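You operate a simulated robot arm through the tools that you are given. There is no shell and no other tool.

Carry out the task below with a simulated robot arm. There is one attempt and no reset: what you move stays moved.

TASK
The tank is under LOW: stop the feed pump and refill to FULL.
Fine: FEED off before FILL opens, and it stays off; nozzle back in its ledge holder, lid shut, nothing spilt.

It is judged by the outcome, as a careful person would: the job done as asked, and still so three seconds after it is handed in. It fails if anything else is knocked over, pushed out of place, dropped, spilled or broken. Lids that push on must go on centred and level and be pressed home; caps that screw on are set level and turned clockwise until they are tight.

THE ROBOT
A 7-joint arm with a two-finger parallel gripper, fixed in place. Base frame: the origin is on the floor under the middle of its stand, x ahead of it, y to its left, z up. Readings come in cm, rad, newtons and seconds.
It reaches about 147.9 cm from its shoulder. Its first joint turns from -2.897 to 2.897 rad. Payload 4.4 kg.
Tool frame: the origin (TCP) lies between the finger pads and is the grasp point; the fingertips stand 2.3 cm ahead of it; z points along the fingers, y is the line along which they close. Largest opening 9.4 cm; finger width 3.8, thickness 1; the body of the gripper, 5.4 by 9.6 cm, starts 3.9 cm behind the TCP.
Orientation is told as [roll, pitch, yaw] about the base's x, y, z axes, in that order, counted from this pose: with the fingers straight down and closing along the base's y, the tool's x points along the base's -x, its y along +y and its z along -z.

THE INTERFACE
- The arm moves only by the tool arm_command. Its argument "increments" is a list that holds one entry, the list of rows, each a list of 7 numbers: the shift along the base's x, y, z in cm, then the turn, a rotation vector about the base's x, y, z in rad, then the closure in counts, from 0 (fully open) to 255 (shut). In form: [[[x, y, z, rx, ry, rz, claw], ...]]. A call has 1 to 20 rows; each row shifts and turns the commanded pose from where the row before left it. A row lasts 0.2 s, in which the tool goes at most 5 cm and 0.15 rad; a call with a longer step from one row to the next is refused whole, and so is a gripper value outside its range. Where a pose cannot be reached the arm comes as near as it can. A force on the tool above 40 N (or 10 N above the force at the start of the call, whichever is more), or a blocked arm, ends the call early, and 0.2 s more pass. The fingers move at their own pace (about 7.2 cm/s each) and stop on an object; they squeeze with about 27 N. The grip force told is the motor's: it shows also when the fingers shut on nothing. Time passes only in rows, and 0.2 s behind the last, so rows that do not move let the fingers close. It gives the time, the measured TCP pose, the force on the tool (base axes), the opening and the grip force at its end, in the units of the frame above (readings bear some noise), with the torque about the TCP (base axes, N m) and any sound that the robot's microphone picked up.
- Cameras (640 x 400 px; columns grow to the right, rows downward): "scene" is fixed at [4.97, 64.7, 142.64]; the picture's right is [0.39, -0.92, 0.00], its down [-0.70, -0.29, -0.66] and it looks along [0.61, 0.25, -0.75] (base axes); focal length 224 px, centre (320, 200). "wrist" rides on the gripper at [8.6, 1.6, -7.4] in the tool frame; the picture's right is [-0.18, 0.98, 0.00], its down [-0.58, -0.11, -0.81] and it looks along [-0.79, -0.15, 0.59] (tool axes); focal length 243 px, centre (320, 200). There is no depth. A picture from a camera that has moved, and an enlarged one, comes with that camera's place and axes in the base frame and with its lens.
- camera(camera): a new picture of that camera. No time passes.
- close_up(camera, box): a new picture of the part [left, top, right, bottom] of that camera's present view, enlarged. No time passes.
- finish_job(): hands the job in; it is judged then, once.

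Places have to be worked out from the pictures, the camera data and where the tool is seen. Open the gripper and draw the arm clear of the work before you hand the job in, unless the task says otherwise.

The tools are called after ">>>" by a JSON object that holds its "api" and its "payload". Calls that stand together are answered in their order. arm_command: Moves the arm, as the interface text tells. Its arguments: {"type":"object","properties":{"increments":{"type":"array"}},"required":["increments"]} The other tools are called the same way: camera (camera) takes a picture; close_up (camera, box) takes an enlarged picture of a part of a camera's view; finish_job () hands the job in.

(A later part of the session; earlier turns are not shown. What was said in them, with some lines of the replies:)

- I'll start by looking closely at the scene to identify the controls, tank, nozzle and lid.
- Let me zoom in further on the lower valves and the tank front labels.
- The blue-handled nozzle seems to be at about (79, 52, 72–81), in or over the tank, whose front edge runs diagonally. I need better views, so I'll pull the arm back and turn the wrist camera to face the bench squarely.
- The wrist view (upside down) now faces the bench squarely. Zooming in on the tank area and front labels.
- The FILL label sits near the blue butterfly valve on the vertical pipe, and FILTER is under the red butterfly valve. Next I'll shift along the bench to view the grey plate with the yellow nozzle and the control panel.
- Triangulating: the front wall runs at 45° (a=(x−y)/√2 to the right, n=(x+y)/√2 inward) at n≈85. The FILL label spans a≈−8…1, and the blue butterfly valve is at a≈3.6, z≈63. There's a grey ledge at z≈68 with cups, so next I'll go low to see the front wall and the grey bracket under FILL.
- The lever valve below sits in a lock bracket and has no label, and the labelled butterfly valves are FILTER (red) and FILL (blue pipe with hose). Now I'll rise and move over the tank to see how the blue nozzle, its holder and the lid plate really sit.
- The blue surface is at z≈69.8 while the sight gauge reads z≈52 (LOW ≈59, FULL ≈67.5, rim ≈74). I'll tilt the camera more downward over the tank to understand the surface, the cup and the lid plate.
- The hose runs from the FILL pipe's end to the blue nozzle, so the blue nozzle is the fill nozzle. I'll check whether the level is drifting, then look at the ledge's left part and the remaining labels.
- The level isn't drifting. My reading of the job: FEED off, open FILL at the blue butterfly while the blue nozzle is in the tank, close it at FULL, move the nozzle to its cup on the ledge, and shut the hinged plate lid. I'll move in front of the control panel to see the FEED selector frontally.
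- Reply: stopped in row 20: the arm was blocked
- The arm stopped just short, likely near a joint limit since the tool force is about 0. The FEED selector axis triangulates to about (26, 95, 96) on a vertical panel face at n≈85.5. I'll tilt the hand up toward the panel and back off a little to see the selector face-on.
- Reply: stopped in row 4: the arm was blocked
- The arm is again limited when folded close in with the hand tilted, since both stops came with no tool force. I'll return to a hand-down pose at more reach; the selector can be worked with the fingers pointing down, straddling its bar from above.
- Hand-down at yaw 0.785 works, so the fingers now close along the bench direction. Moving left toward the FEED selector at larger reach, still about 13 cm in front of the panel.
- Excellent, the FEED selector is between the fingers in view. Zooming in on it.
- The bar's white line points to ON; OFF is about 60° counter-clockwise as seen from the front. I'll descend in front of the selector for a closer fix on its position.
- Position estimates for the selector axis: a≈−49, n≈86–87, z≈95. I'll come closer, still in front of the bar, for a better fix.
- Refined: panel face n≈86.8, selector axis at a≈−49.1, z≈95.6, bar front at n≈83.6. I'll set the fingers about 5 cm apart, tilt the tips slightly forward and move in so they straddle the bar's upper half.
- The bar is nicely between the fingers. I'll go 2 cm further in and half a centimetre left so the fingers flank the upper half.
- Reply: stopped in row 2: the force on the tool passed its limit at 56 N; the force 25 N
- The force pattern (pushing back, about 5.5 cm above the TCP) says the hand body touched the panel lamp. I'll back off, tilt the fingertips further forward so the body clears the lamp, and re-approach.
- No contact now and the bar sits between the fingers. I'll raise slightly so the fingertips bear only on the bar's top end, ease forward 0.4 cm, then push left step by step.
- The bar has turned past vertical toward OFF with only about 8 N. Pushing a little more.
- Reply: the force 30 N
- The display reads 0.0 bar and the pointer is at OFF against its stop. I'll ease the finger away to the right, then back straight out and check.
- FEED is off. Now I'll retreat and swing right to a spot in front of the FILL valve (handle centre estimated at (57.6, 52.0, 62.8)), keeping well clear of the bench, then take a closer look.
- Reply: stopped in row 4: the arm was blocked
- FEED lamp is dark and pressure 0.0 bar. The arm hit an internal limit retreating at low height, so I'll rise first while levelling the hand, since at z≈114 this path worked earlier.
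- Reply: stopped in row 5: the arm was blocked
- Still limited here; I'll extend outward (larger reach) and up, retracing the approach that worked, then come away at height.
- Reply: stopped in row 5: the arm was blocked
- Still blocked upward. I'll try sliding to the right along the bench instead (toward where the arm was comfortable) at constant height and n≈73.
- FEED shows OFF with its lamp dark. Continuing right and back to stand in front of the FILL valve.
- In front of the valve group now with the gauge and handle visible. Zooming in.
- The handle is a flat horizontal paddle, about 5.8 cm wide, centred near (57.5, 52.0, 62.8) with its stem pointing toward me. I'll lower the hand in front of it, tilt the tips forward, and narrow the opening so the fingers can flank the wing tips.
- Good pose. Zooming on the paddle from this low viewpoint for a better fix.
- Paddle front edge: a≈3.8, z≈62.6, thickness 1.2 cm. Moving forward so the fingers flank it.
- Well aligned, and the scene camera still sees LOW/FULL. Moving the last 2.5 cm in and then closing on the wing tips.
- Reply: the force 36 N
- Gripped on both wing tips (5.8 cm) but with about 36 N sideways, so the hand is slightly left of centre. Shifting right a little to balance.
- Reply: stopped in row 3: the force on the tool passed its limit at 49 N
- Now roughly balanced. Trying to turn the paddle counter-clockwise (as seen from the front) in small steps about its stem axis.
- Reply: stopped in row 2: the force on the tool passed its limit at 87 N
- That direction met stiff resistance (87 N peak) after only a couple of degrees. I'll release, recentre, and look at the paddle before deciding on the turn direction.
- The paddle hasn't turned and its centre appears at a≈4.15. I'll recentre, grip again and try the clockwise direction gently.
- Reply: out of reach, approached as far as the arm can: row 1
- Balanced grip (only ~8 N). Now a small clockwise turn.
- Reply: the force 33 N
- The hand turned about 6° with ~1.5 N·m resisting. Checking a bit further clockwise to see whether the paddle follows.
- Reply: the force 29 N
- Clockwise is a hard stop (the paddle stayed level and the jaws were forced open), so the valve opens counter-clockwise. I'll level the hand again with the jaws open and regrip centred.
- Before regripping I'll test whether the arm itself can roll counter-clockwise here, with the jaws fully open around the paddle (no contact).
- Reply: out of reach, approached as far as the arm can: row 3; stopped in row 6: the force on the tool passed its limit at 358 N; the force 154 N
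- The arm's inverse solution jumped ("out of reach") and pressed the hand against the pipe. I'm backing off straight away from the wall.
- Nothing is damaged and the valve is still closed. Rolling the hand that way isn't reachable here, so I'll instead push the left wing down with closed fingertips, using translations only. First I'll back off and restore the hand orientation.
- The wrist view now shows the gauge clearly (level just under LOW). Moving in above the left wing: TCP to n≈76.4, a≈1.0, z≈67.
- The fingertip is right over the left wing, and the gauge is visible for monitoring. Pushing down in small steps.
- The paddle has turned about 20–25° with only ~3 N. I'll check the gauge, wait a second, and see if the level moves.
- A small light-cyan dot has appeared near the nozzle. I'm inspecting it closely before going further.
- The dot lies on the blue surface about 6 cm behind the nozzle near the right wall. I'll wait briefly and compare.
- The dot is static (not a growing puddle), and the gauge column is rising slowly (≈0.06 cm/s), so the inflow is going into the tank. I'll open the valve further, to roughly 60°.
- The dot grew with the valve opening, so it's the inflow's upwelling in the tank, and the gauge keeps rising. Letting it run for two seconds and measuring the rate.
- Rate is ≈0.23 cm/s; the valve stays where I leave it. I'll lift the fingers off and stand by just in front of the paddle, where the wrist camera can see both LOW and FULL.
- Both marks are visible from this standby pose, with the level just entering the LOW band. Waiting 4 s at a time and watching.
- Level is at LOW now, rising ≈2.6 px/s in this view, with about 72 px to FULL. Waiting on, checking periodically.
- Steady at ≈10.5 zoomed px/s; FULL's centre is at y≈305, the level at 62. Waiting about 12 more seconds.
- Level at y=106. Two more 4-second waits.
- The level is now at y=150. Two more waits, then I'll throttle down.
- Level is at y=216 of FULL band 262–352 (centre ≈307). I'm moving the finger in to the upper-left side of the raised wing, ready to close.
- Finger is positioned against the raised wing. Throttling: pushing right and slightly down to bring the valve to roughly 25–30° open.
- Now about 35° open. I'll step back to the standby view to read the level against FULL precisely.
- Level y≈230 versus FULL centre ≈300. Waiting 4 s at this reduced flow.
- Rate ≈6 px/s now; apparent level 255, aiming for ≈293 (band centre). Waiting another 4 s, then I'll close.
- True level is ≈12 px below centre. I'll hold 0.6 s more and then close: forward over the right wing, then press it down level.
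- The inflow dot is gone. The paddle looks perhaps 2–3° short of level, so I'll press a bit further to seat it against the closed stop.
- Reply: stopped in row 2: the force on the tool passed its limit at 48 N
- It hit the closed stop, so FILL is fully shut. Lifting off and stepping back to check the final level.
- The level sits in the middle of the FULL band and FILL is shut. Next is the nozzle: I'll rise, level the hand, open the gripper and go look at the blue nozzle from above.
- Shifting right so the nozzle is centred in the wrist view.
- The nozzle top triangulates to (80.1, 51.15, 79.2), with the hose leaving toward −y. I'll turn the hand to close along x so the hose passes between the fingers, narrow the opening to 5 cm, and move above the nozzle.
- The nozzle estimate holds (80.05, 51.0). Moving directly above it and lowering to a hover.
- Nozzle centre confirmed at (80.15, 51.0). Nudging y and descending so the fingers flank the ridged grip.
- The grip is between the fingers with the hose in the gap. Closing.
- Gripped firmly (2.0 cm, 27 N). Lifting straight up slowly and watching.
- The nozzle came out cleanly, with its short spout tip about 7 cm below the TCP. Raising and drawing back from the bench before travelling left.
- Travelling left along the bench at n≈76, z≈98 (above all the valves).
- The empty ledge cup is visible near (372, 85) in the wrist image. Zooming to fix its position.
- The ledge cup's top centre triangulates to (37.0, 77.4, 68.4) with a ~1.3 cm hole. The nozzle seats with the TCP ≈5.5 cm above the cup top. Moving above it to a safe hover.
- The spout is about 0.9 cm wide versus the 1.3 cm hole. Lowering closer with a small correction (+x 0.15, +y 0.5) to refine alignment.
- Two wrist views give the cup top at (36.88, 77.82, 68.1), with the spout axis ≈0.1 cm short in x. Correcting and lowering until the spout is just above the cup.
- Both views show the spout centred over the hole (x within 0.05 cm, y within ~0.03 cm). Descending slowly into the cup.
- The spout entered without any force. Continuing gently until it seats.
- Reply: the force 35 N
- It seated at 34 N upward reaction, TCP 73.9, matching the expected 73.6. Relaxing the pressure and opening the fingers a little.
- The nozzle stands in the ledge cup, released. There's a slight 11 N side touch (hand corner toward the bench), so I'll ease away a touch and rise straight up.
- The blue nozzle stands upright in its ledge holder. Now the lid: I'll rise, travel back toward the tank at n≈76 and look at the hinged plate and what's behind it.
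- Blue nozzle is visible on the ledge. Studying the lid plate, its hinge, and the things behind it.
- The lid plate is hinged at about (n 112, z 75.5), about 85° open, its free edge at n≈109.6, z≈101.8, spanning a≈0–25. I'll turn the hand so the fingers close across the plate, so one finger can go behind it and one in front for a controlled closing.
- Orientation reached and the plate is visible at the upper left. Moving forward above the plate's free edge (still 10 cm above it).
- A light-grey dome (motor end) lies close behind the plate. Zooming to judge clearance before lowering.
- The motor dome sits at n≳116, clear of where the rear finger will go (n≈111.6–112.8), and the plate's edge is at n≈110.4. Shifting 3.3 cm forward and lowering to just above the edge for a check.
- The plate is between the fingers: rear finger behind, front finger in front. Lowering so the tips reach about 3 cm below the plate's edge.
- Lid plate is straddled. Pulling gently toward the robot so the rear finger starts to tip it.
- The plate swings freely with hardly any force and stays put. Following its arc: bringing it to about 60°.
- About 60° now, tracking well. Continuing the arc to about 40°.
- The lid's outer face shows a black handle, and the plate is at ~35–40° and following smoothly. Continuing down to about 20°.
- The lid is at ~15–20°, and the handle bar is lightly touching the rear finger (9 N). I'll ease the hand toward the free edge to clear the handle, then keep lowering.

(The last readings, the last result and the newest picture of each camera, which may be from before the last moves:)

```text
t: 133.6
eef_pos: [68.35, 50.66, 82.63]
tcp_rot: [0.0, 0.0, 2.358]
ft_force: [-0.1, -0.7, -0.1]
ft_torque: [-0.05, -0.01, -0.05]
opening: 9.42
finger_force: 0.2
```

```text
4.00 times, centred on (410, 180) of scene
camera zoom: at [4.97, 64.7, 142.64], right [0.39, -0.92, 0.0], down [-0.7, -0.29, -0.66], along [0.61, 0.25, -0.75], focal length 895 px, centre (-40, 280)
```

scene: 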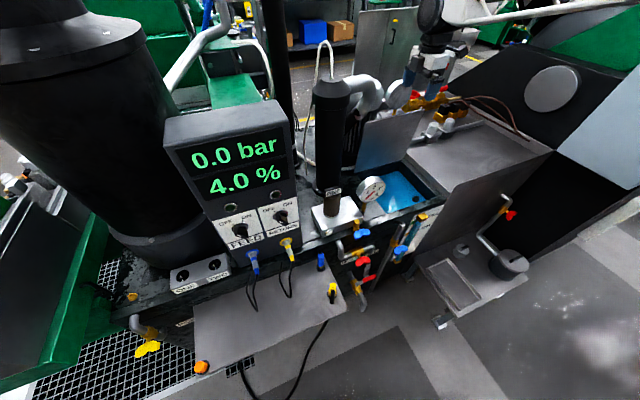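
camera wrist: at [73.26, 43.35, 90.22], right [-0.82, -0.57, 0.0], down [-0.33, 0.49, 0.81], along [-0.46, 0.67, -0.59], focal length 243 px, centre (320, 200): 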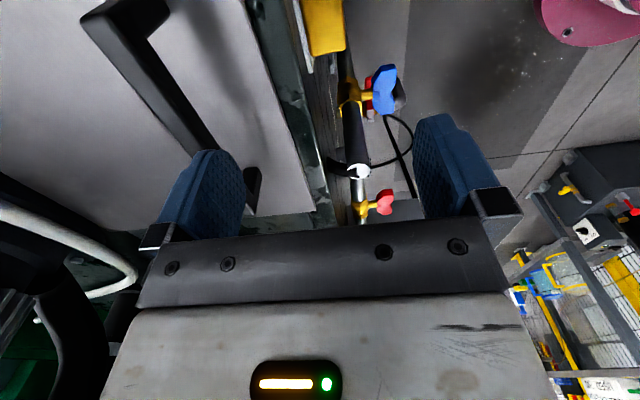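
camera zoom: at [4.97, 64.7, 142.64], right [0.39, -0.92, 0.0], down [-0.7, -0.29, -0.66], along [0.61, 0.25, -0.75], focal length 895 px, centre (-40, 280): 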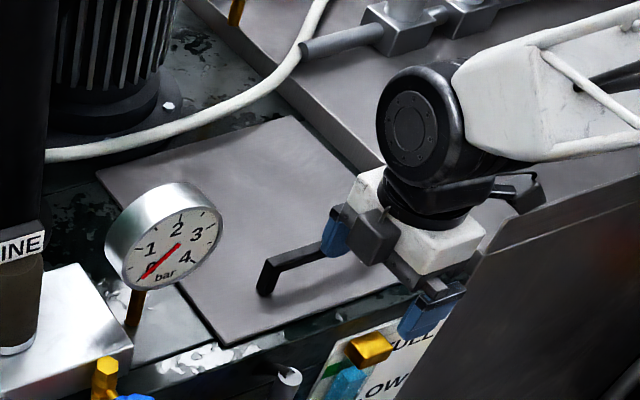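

The lid seems to have settled flat on the tank. Withdrawing upward to inspect how well it's seated.

>>> {"api": "arm_command", "payload": {"increments": [[[0, 0, 2, 0, 0, 0, 0], [-0.5, -0.5, 3, 0, 0, 0, 0], [-1.5, -1.5, 3.5, 0, 0, 0, 0], [-2, -2, 3.5, 0, 0, -0.12, 0], [-2, -2, 3, 0, 0, -0.14, 0], [-2, -2, 2, 0, 0, -0.14, 0], [0, 0, 0, 0, 0, -0.14, 0], [0, 0, 0, 0, 0, -0.14, 0], [0, 0, 0, 0, 0, -0.14, 0], [0, 0, 0, 0, 0, -0.14, 0], [0, 0, 0, 0, 0, -0.14, 0], [0, 0, 0, 0, 0, -0.14, 0], [0, 0, 0, 0, 0, -0.14, 0], [0, 0, 0, 0, 0, -0.14, 0], [0, 0, 0, 0, 0, -0.05, 0], [0, 0, 0, 0, 0, 0, 0]]]}}

>>> {"api": "camera", "payload": {"camera": "wrist"}}

>>> {"api": "camera", "payload": {"camera": "scene"}}

>>> {"api": "close_up", "payload": {"camera": "scene", "box": [330, 130, 490, 230]}}

```text
t: 137.0
eef_pos: [60.39, 42.62, 99.74]
tcp_rot: [0.0, 0.0, 0.786]
ft_force: [-0.4, -0.4, -0.2]
ft_torque: [-0.01, 0.02, 0.0]
opening: 9.38
finger_force: 0.2
```

```text
taken
camera wrist: at [53.02, 37.64, 107.21], right [-0.57, 0.82, 0.0], down [0.49, 0.33, 0.81], along [0.67, 0.46, -0.59], focal length 243 px, centre (320, 200)
```

wrist: 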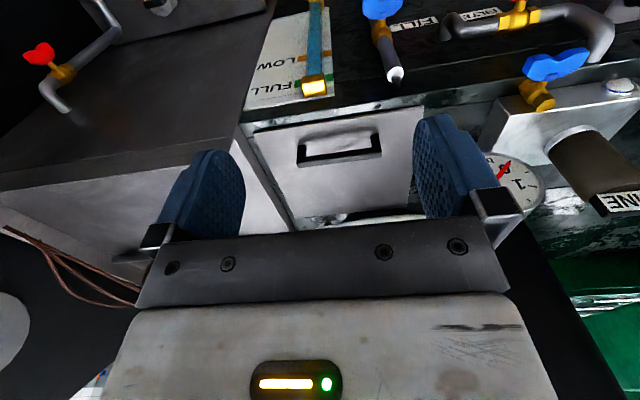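

```text
taken
```

scene: 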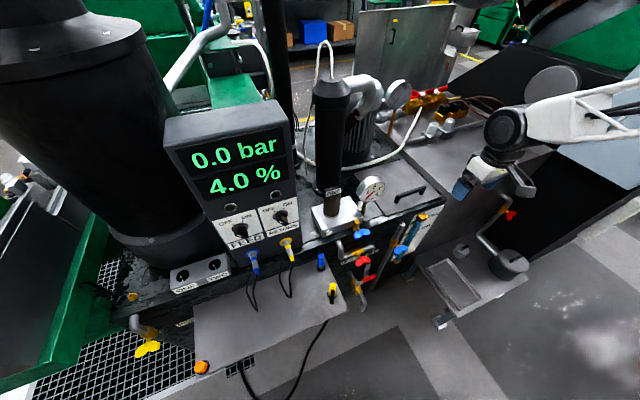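

```text
4.00 times, centred on (410, 180) of scene
camera zoom: at [4.97, 64.7, 142.64], right [0.39, -0.92, 0.0], down [-0.7, -0.29, -0.66], along [0.61, 0.25, -0.75], focal length 895 px, centre (-40, 280)
```

zoom: 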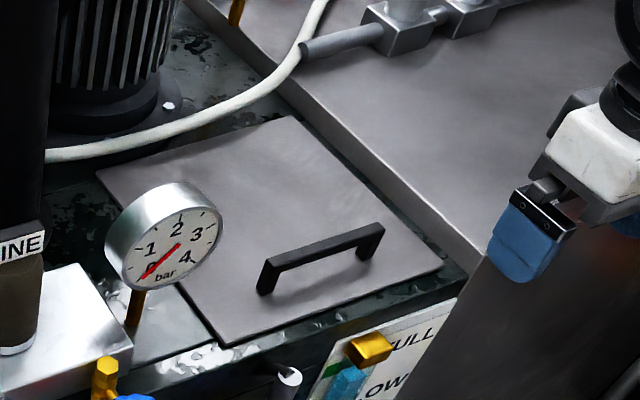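

The lid is down over the tank with its handle on top. Checking the front edge closely for any gap, as well as the valves, gauge, panel and nozzle.

>>> {"api": "close_up", "payload": {"camera": "wrist", "box": [230, 90, 430, 215]}}

>>> {"api": "close_up", "payload": {"camera": "scene", "box": [370, 180, 450, 230]}}

>>> {"api": "close_up", "payload": {"camera": "scene", "box": [340, 205, 440, 268]}}

>>> {"api": "close_up", "payload": {"camera": "scene", "box": [290, 235, 370, 310]}}

>>> {"api": "close_up", "payload": {"camera": "scene", "box": [160, 190, 320, 290]}}

```text
3.20 times, centred on (330, 152) of wrist
camera zoom: at [53.02, 37.64, 107.21], right [-0.57, 0.82, 0.0], down [0.49, 0.33, 0.81], along [0.67, 0.46, -0.59], focal length 776 px, centre (288, 352)
```

zoom: 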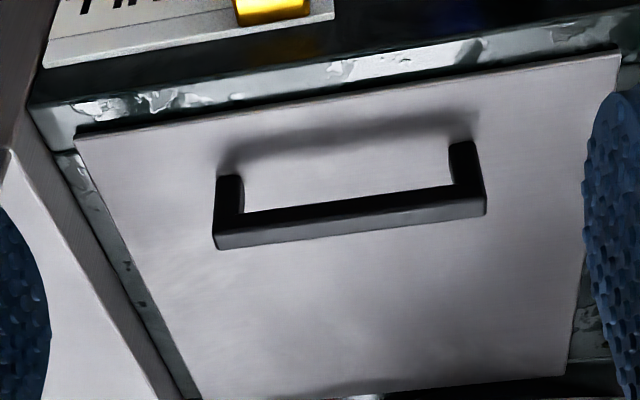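

```text
8.00 times, centred on (410, 205) of scene
camera zoom: at [4.97, 64.7, 142.64], right [0.39, -0.92, 0.0], down [-0.7, -0.29, -0.66], along [0.61, 0.25, -0.75], focal length 1790 px, centre (-400, 160)
```

zoom: 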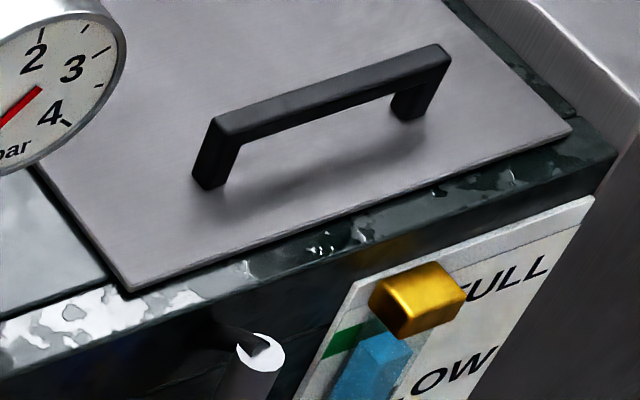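

```text
6.35 times, centred on (390, 236) of scene
camera zoom: at [4.97, 64.7, 142.64], right [0.39, -0.92, 0.0], down [-0.7, -0.29, -0.66], along [0.61, 0.25, -0.75], focal length 1421 px, centre (-124, -32)
```

zoom: 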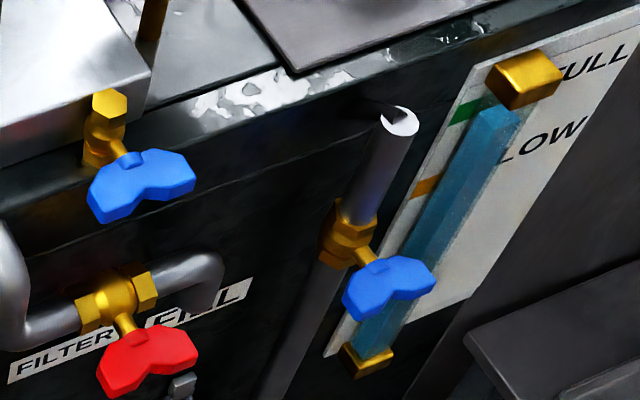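

```text
5.33 times, centred on (330, 272) of scene
camera zoom: at [4.97, 64.7, 142.64], right [0.39, -0.92, 0.0], down [-0.7, -0.29, -0.66], along [0.61, 0.25, -0.75], focal length 1194 px, centre (267, -187)
```

zoom: 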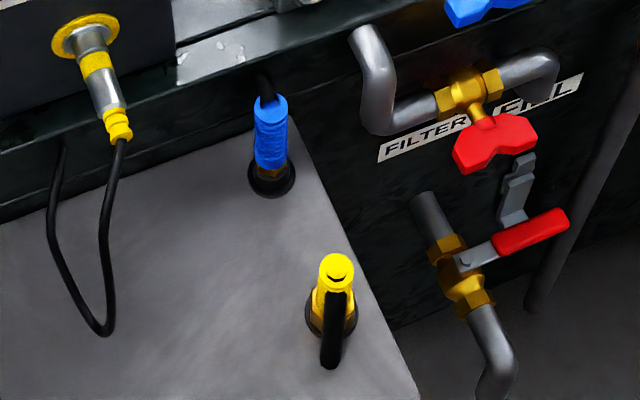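

```text
4.00 times, centred on (240, 240) of scene
camera zoom: at [4.97, 64.7, 142.64], right [0.39, -0.92, 0.0], down [-0.7, -0.29, -0.66], along [0.61, 0.25, -0.75], focal length 895 px, centre (640, 40)
```

zoom: 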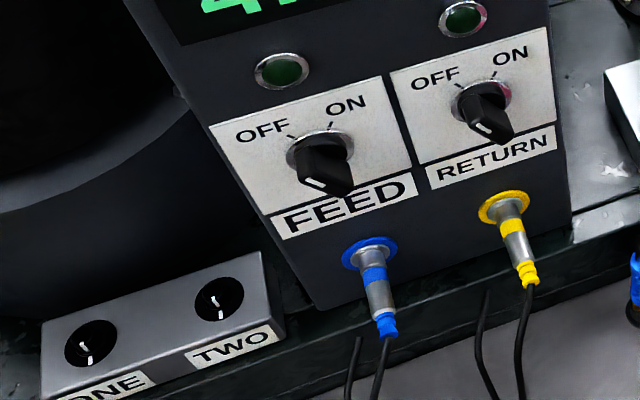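

All looks right: FEED at OFF, FILL paddle closed, level at FULL, nozzle upright in the ledge cup, lid flat. To be sure the lid is fully home I'll press its front edge gently with closed fingertips.

>>> {"api": "arm_command", "payload": {"increments": [[[3.4, 3.2, 0, 0, 0, 0, 255], [3.4, 3.2, 0, 0, 0, 0, 255], [3.4, 3.2, -2, 0, 0, 0, 255], [0, 0, -4, 0, 0, 0, 255], [0, 0, -4, 0, 0, 0, 255], [0, 0, -4, 0, 0, 0, 255], [0, 0, -3, 0, 0, 0, 255], [0, 0, -1.5, 0, 0, 0, 255], [0, 0, 0, 0, 0, 0, 255]]]}}

>>> {"api": "camera", "payload": {"camera": "wrist"}}

>>> {"api": "close_up", "payload": {"camera": "scene", "box": [350, 150, 478, 230]}}

```text
refused: row 3 steps farther than a row can; nothing moved
```

```text
taken
camera wrist: at [53.02, 37.64, 107.21], right [-0.57, 0.82, 0.0], down [0.49, 0.33, 0.81], along [0.67, 0.46, -0.59], focal length 243 px, centre (320, 200)
```

wrist: 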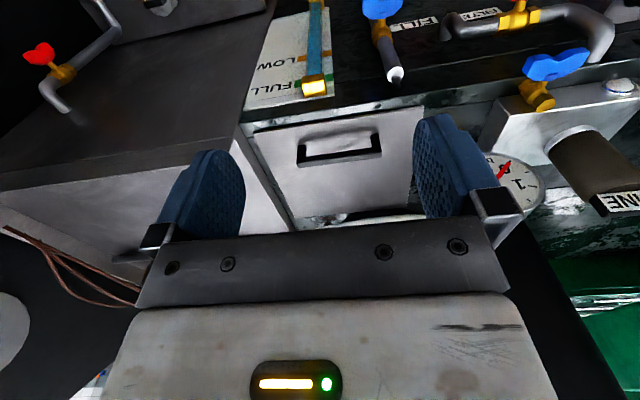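

```text
5.00 times, centred on (414, 190) of scene
camera zoom: at [4.97, 64.7, 142.64], right [0.39, -0.92, 0.0], down [-0.7, -0.29, -0.66], along [0.61, 0.25, -0.75], focal length 1119 px, centre (-150, 250)
```

zoom: 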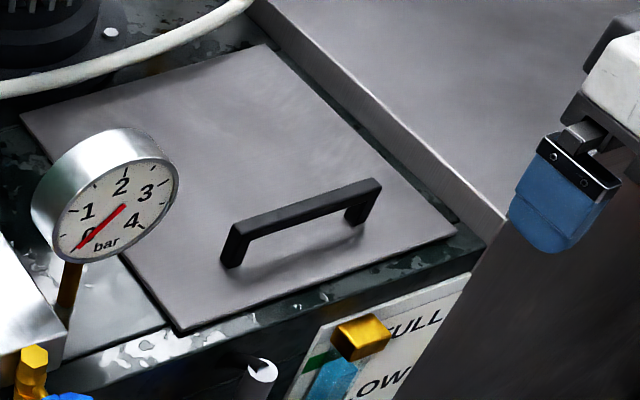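

That row was too long (refused, nothing moved). Repeating with smaller steps.

>>> {"api": "arm_command", "payload": {"increments": [[[2.6, 2.4, 0, 0, 0, 0, 255], [2.6, 2.4, 0, 0, 0, 0, 255], [2.5, 2.4, 0, 0, 0, 0, 255], [2.5, 2.4, -1, 0, 0, 0, 255], [0, 0, -4, 0, 0, 0, 255], [0, 0, -4, 0, 0, 0, 255], [0, 0, -4, 0, 0, 0, 255], [0, 0, -3.5, 0, 0, 0, 255], [0, 0, -2, 0, 0, 0, 255], [0, 0, 0, 0, 0, 0, 255]]]}}

>>> {"api": "camera", "payload": {"camera": "wrist"}}

>>> {"api": "close_up", "payload": {"camera": "scene", "box": [350, 150, 478, 230]}}

```text
t: 139.2
eef_pos: [70.54, 52.22, 80.92]
tcp_rot: [0.001, -0.001, 0.79]
ft_force: [0.3, -0.1, 0.2]
ft_torque: [-0.03, 0.02, 0.0]
opening: 0.0
finger_force: 27.3
```

```text
taken
camera wrist: at [63.33, 47.17, 88.49], right [-0.57, 0.82, 0.0], down [0.49, 0.34, 0.81], along [0.66, 0.46, -0.59], focal length 243 px, centre (320, 200)
```

wrist: 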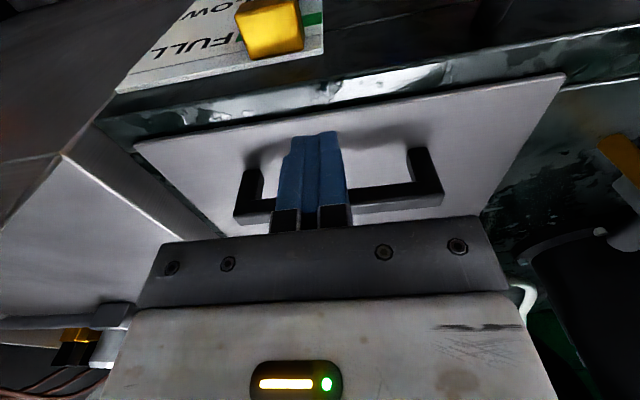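

```text
5.00 times, centred on (414, 190) of scene
camera zoom: at [4.97, 64.7, 142.64], right [0.39, -0.92, 0.0], down [-0.7, -0.29, -0.66], along [0.61, 0.25, -0.75], focal length 1119 px, centre (-150, 250)
```

zoom: 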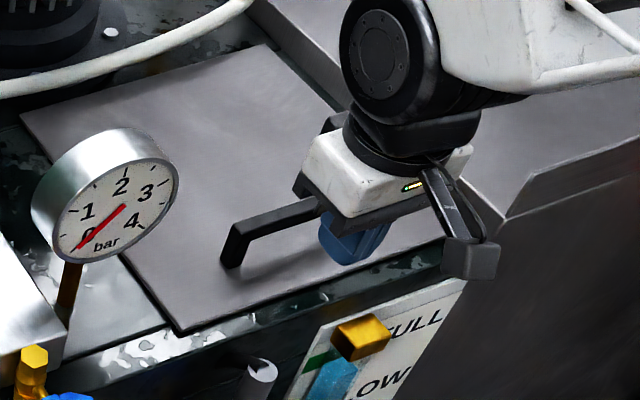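

Fingertips are just in front of the handle above the lid's front edge. Pressing down slowly.

>>> {"api": "arm_command", "payload": {"increments": [[[0, 0, -0.8, 0, 0, 0, 255], [0, 0, -0.8, 0, 0, 0, 255], [0, 0, -0.3, 0, 0, 0, 255], [0, 0, -0.2, 0, 0, 0, 255], [0, 0, -0.2, 0, 0, 0, 255], [0, 0, -0.2, 0, 0, 0, 255], [0, 0, -0.2, 0, 0, 0, 255], [0, 0, -0.2, 0, 0, 0, 255], [0, 0, -0.2, 0, 0, 0, 255]]]}}

>>> {"api": "close_up", "payload": {"camera": "scene", "box": [350, 150, 478, 230]}}

```text
t: 141.2
eef_pos: [70.57, 52.14, 78.11]
tcp_rot: [0.0, 0.0, 0.79]
ft_force: [-0.5, 0.2, -0.5]
ft_torque: [-0.01, -0.01, 0.05]
opening: 0.0
finger_force: 26.9
```

```text
5.00 times, centred on (414, 190) of scene
camera zoom: at [4.97, 64.7, 142.64], right [0.39, -0.92, 0.0], down [-0.7, -0.29, -0.66], along [0.61, 0.25, -0.75], focal length 1119 px, centre (-150, 250)
```

zoom: 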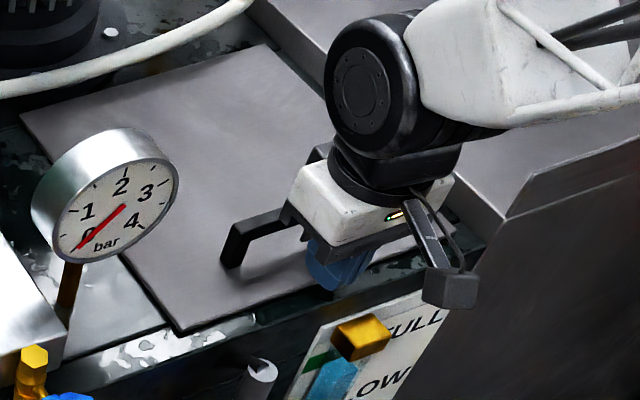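

No contact yet (tip ≈75.8). Continuing down in small steps.

>>> {"api": "arm_command", "payload": {"increments": [[[0, 0, -0.2, 0, 0, 0, 255], [0, 0, -0.2, 0, 0, 0, 255], [0, 0, -0.2, 0, 0, 0, 255], [0, 0, -0.2, 0, 0, 0, 255], [0, 0, -0.15, 0, 0, 0, 255], [0, 0, -0.15, 0, 0, 0, 255], [0, 0, -0.1, 0, 0, 0, 255]]]}}

>>> {"api": "close_up", "payload": {"camera": "wrist", "box": [220, 80, 420, 205]}}

```text
t: 141.8
eef_pos: [70.59, 52.21, 77.88]
tcp_rot: [-0.003, -0.002, 0.788]
ft_force: [-4.2, -1.7, 7.3]
ft_torque: [0.0, 0.14, 0.02]
opening: 0.0
finger_force: 27.2
stopped in row 3: the force on the tool passed its limit at 47 N (the readings are from after the stop); the commanded pose is now the measured one
```

```text
3.20 times, centred on (320, 142) of wrist
camera zoom: at [63.27, 47.28, 85.51], right [-0.57, 0.82, 0.0], down [0.48, 0.33, 0.81], along [0.67, 0.46, -0.59], focal length 776 px, centre (320, 384)
```

zoom: 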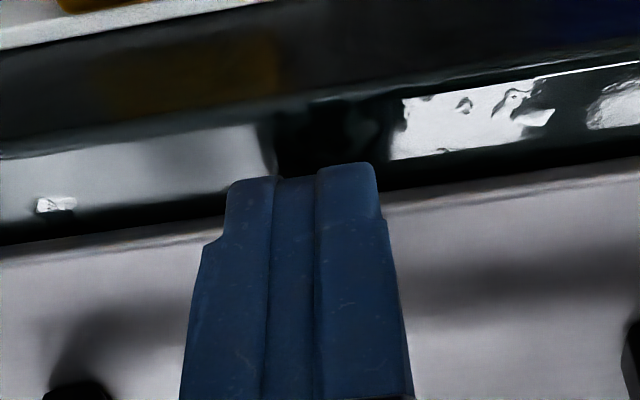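

The lid is solid under the press, so it is fully home. Withdrawing up and away, opening the gripper.

>>> {"api": "arm_command", "payload": {"increments": [[[0, 0, 1, 0, 0, 0, 255], [0, 0, 3, 0, 0, 0, 255], [-0.5, -0.5, 4, 0, 0, 0, 255], [-1.5, -1.5, 4, 0, 0, 0, 200], [-2, -2, 4, 0, 0, 0, 100], [-2.5, -2.5, 3, 0, 0, 0, 0], [-3, -3, 2, 0, 0, 0, 0], [-3, -3, 2, 0, 0, 0, 0], [-3, -3, 2, 0, 0, 0, 0], [-3, -3, 0, 0, 0, 0, 0], [0, 0, 0, 0, 0, 0, 0]]]}}

>>> {"api": "camera", "payload": {"camera": "wrist"}}

>>> {"api": "camera", "payload": {"camera": "scene"}}

>>> {"api": "close_up", "payload": {"camera": "scene", "box": [350, 160, 478, 240]}}

>>> {"api": "close_up", "payload": {"camera": "scene", "box": [390, 205, 440, 255]}}

```text
t: 144.2
eef_pos: [52.28, 33.83, 102.92]
tcp_rot: [-0.002, -0.001, 0.789]
ft_force: [-0.4, 0.8, 0.3]
ft_torque: [-0.01, 0.02, 0.01]
opening: 9.4
finger_force: 0.1
```

```text
taken
camera wrist: at [44.89, 28.83, 110.4], right [-0.57, 0.82, 0.0], down [0.49, 0.33, 0.81], along [0.67, 0.46, -0.59], focal length 243 px, centre (320, 200)
```

wrist: 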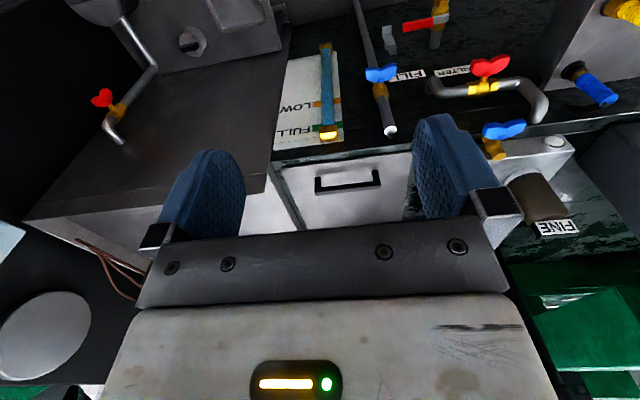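

```text
taken
```

scene: 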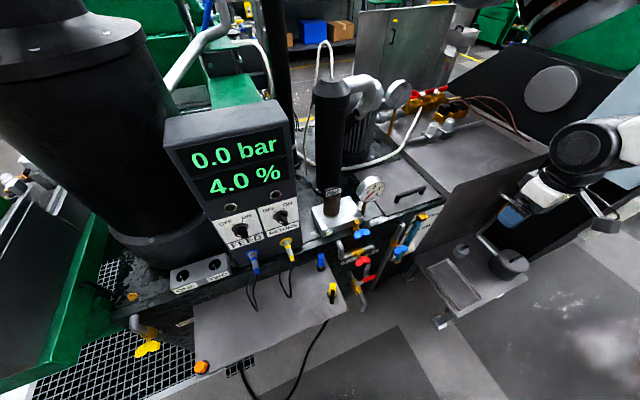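

```text
5.00 times, centred on (414, 200) of scene
camera zoom: at [4.97, 64.7, 142.64], right [0.39, -0.92, 0.0], down [-0.7, -0.29, -0.66], along [0.61, 0.25, -0.75], focal length 1119 px, centre (-150, 200)
```

zoom: 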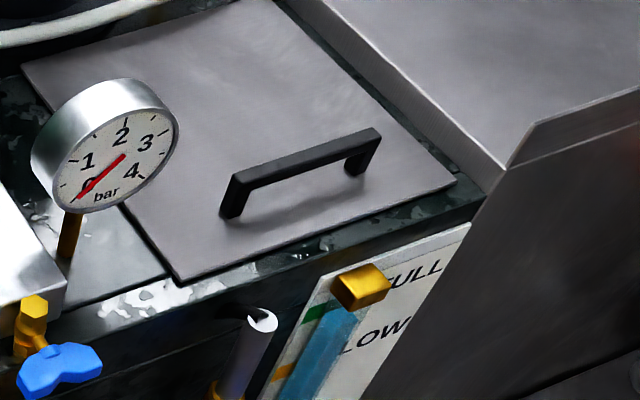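

```text
8.00 times, centred on (415, 230) of scene
camera zoom: at [4.97, 64.7, 142.64], right [0.39, -0.92, 0.0], down [-0.7, -0.29, -0.66], along [0.61, 0.25, -0.75], focal length 1790 px, centre (-440, -40)
```

zoom: 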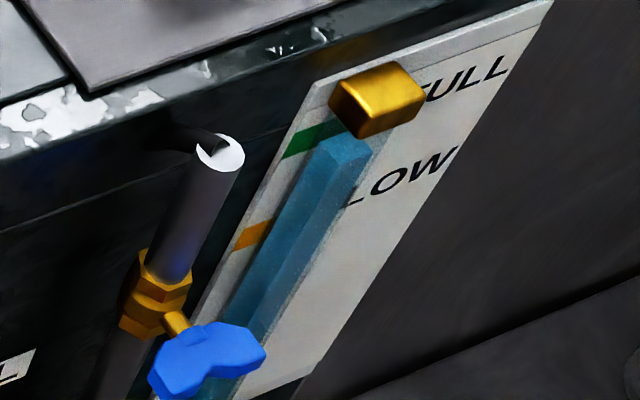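

One last look at the level against FULL and at the nozzle from the wrist camera.

>>> {"api": "close_up", "payload": {"camera": "wrist", "box": [270, 60, 430, 160]}}

>>> {"api": "close_up", "payload": {"camera": "wrist", "box": [540, 40, 640, 110]}}

```text
4.00 times, centred on (350, 110) of wrist
camera zoom: at [44.89, 28.83, 110.4], right [-0.57, 0.82, 0.0], down [0.49, 0.33, 0.81], along [0.67, 0.46, -0.59], focal length 970 px, centre (200, 560)
```

zoom: 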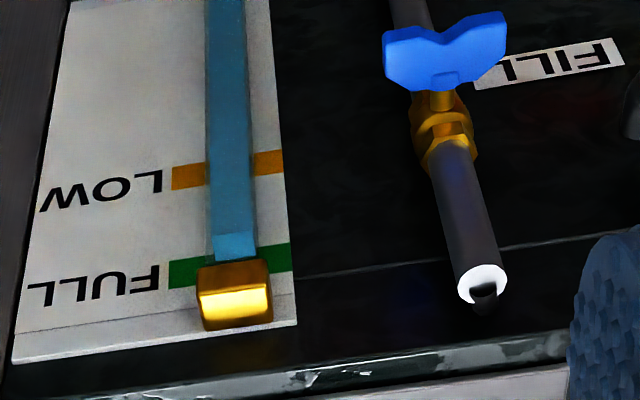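

```text
5.71 times, centred on (590, 75) of wrist
camera zoom: at [44.89, 28.83, 110.4], right [-0.57, 0.82, 0.0], down [0.49, 0.33, 0.81], along [0.67, 0.46, -0.59], focal length 1386 px, centre (-1223, 914)
```

zoom: 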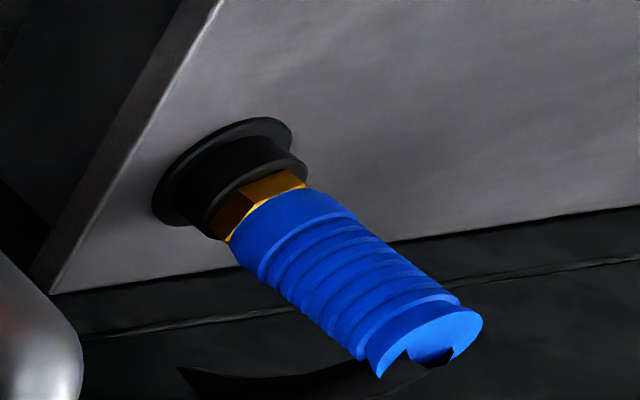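

FEED is off and FILL is shut, with the level at FULL. The nozzle is seated in its ledge holder and the lid is shut. The gripper is open and the arm is clear, so I'm handing the job in.

>>> {"api": "finish_job", "payload": {}}

```text
The job is handed in.
```

The tank is refilled to FULL with the feed pump off, and I've handed the job in.

- **Feed pump:** the FEED selector went to OFF before FILL was touched. It has stayed there, with its lamp dark and the display at 0.0 bar.
- **Fill:** I opened the FILL valve, throttled it near the end, and closed it against its stop. The level sits in the middle of the FULL band.
- **Nozzle:** I moved the blue nozzle from the tank to the empty holder on the ledge. It stands upright and is fully seated. I took that empty holder to be its own because the yellow nozzle has the one beside it.
- **Lid:** the hinged lid is shut. I pressed its front edge to confirm it was fully down.
- **Spills:** I saw no liquid outside the tank.

**Bumps along the way:** the arm made a bad move at the FILL valve and pushed the hand against the fill pipe with up to about 360 N. The hand also touched the FEED lamp at up to 56 N while I was approaching the selector. Nothing looks bent, broken or out of place.
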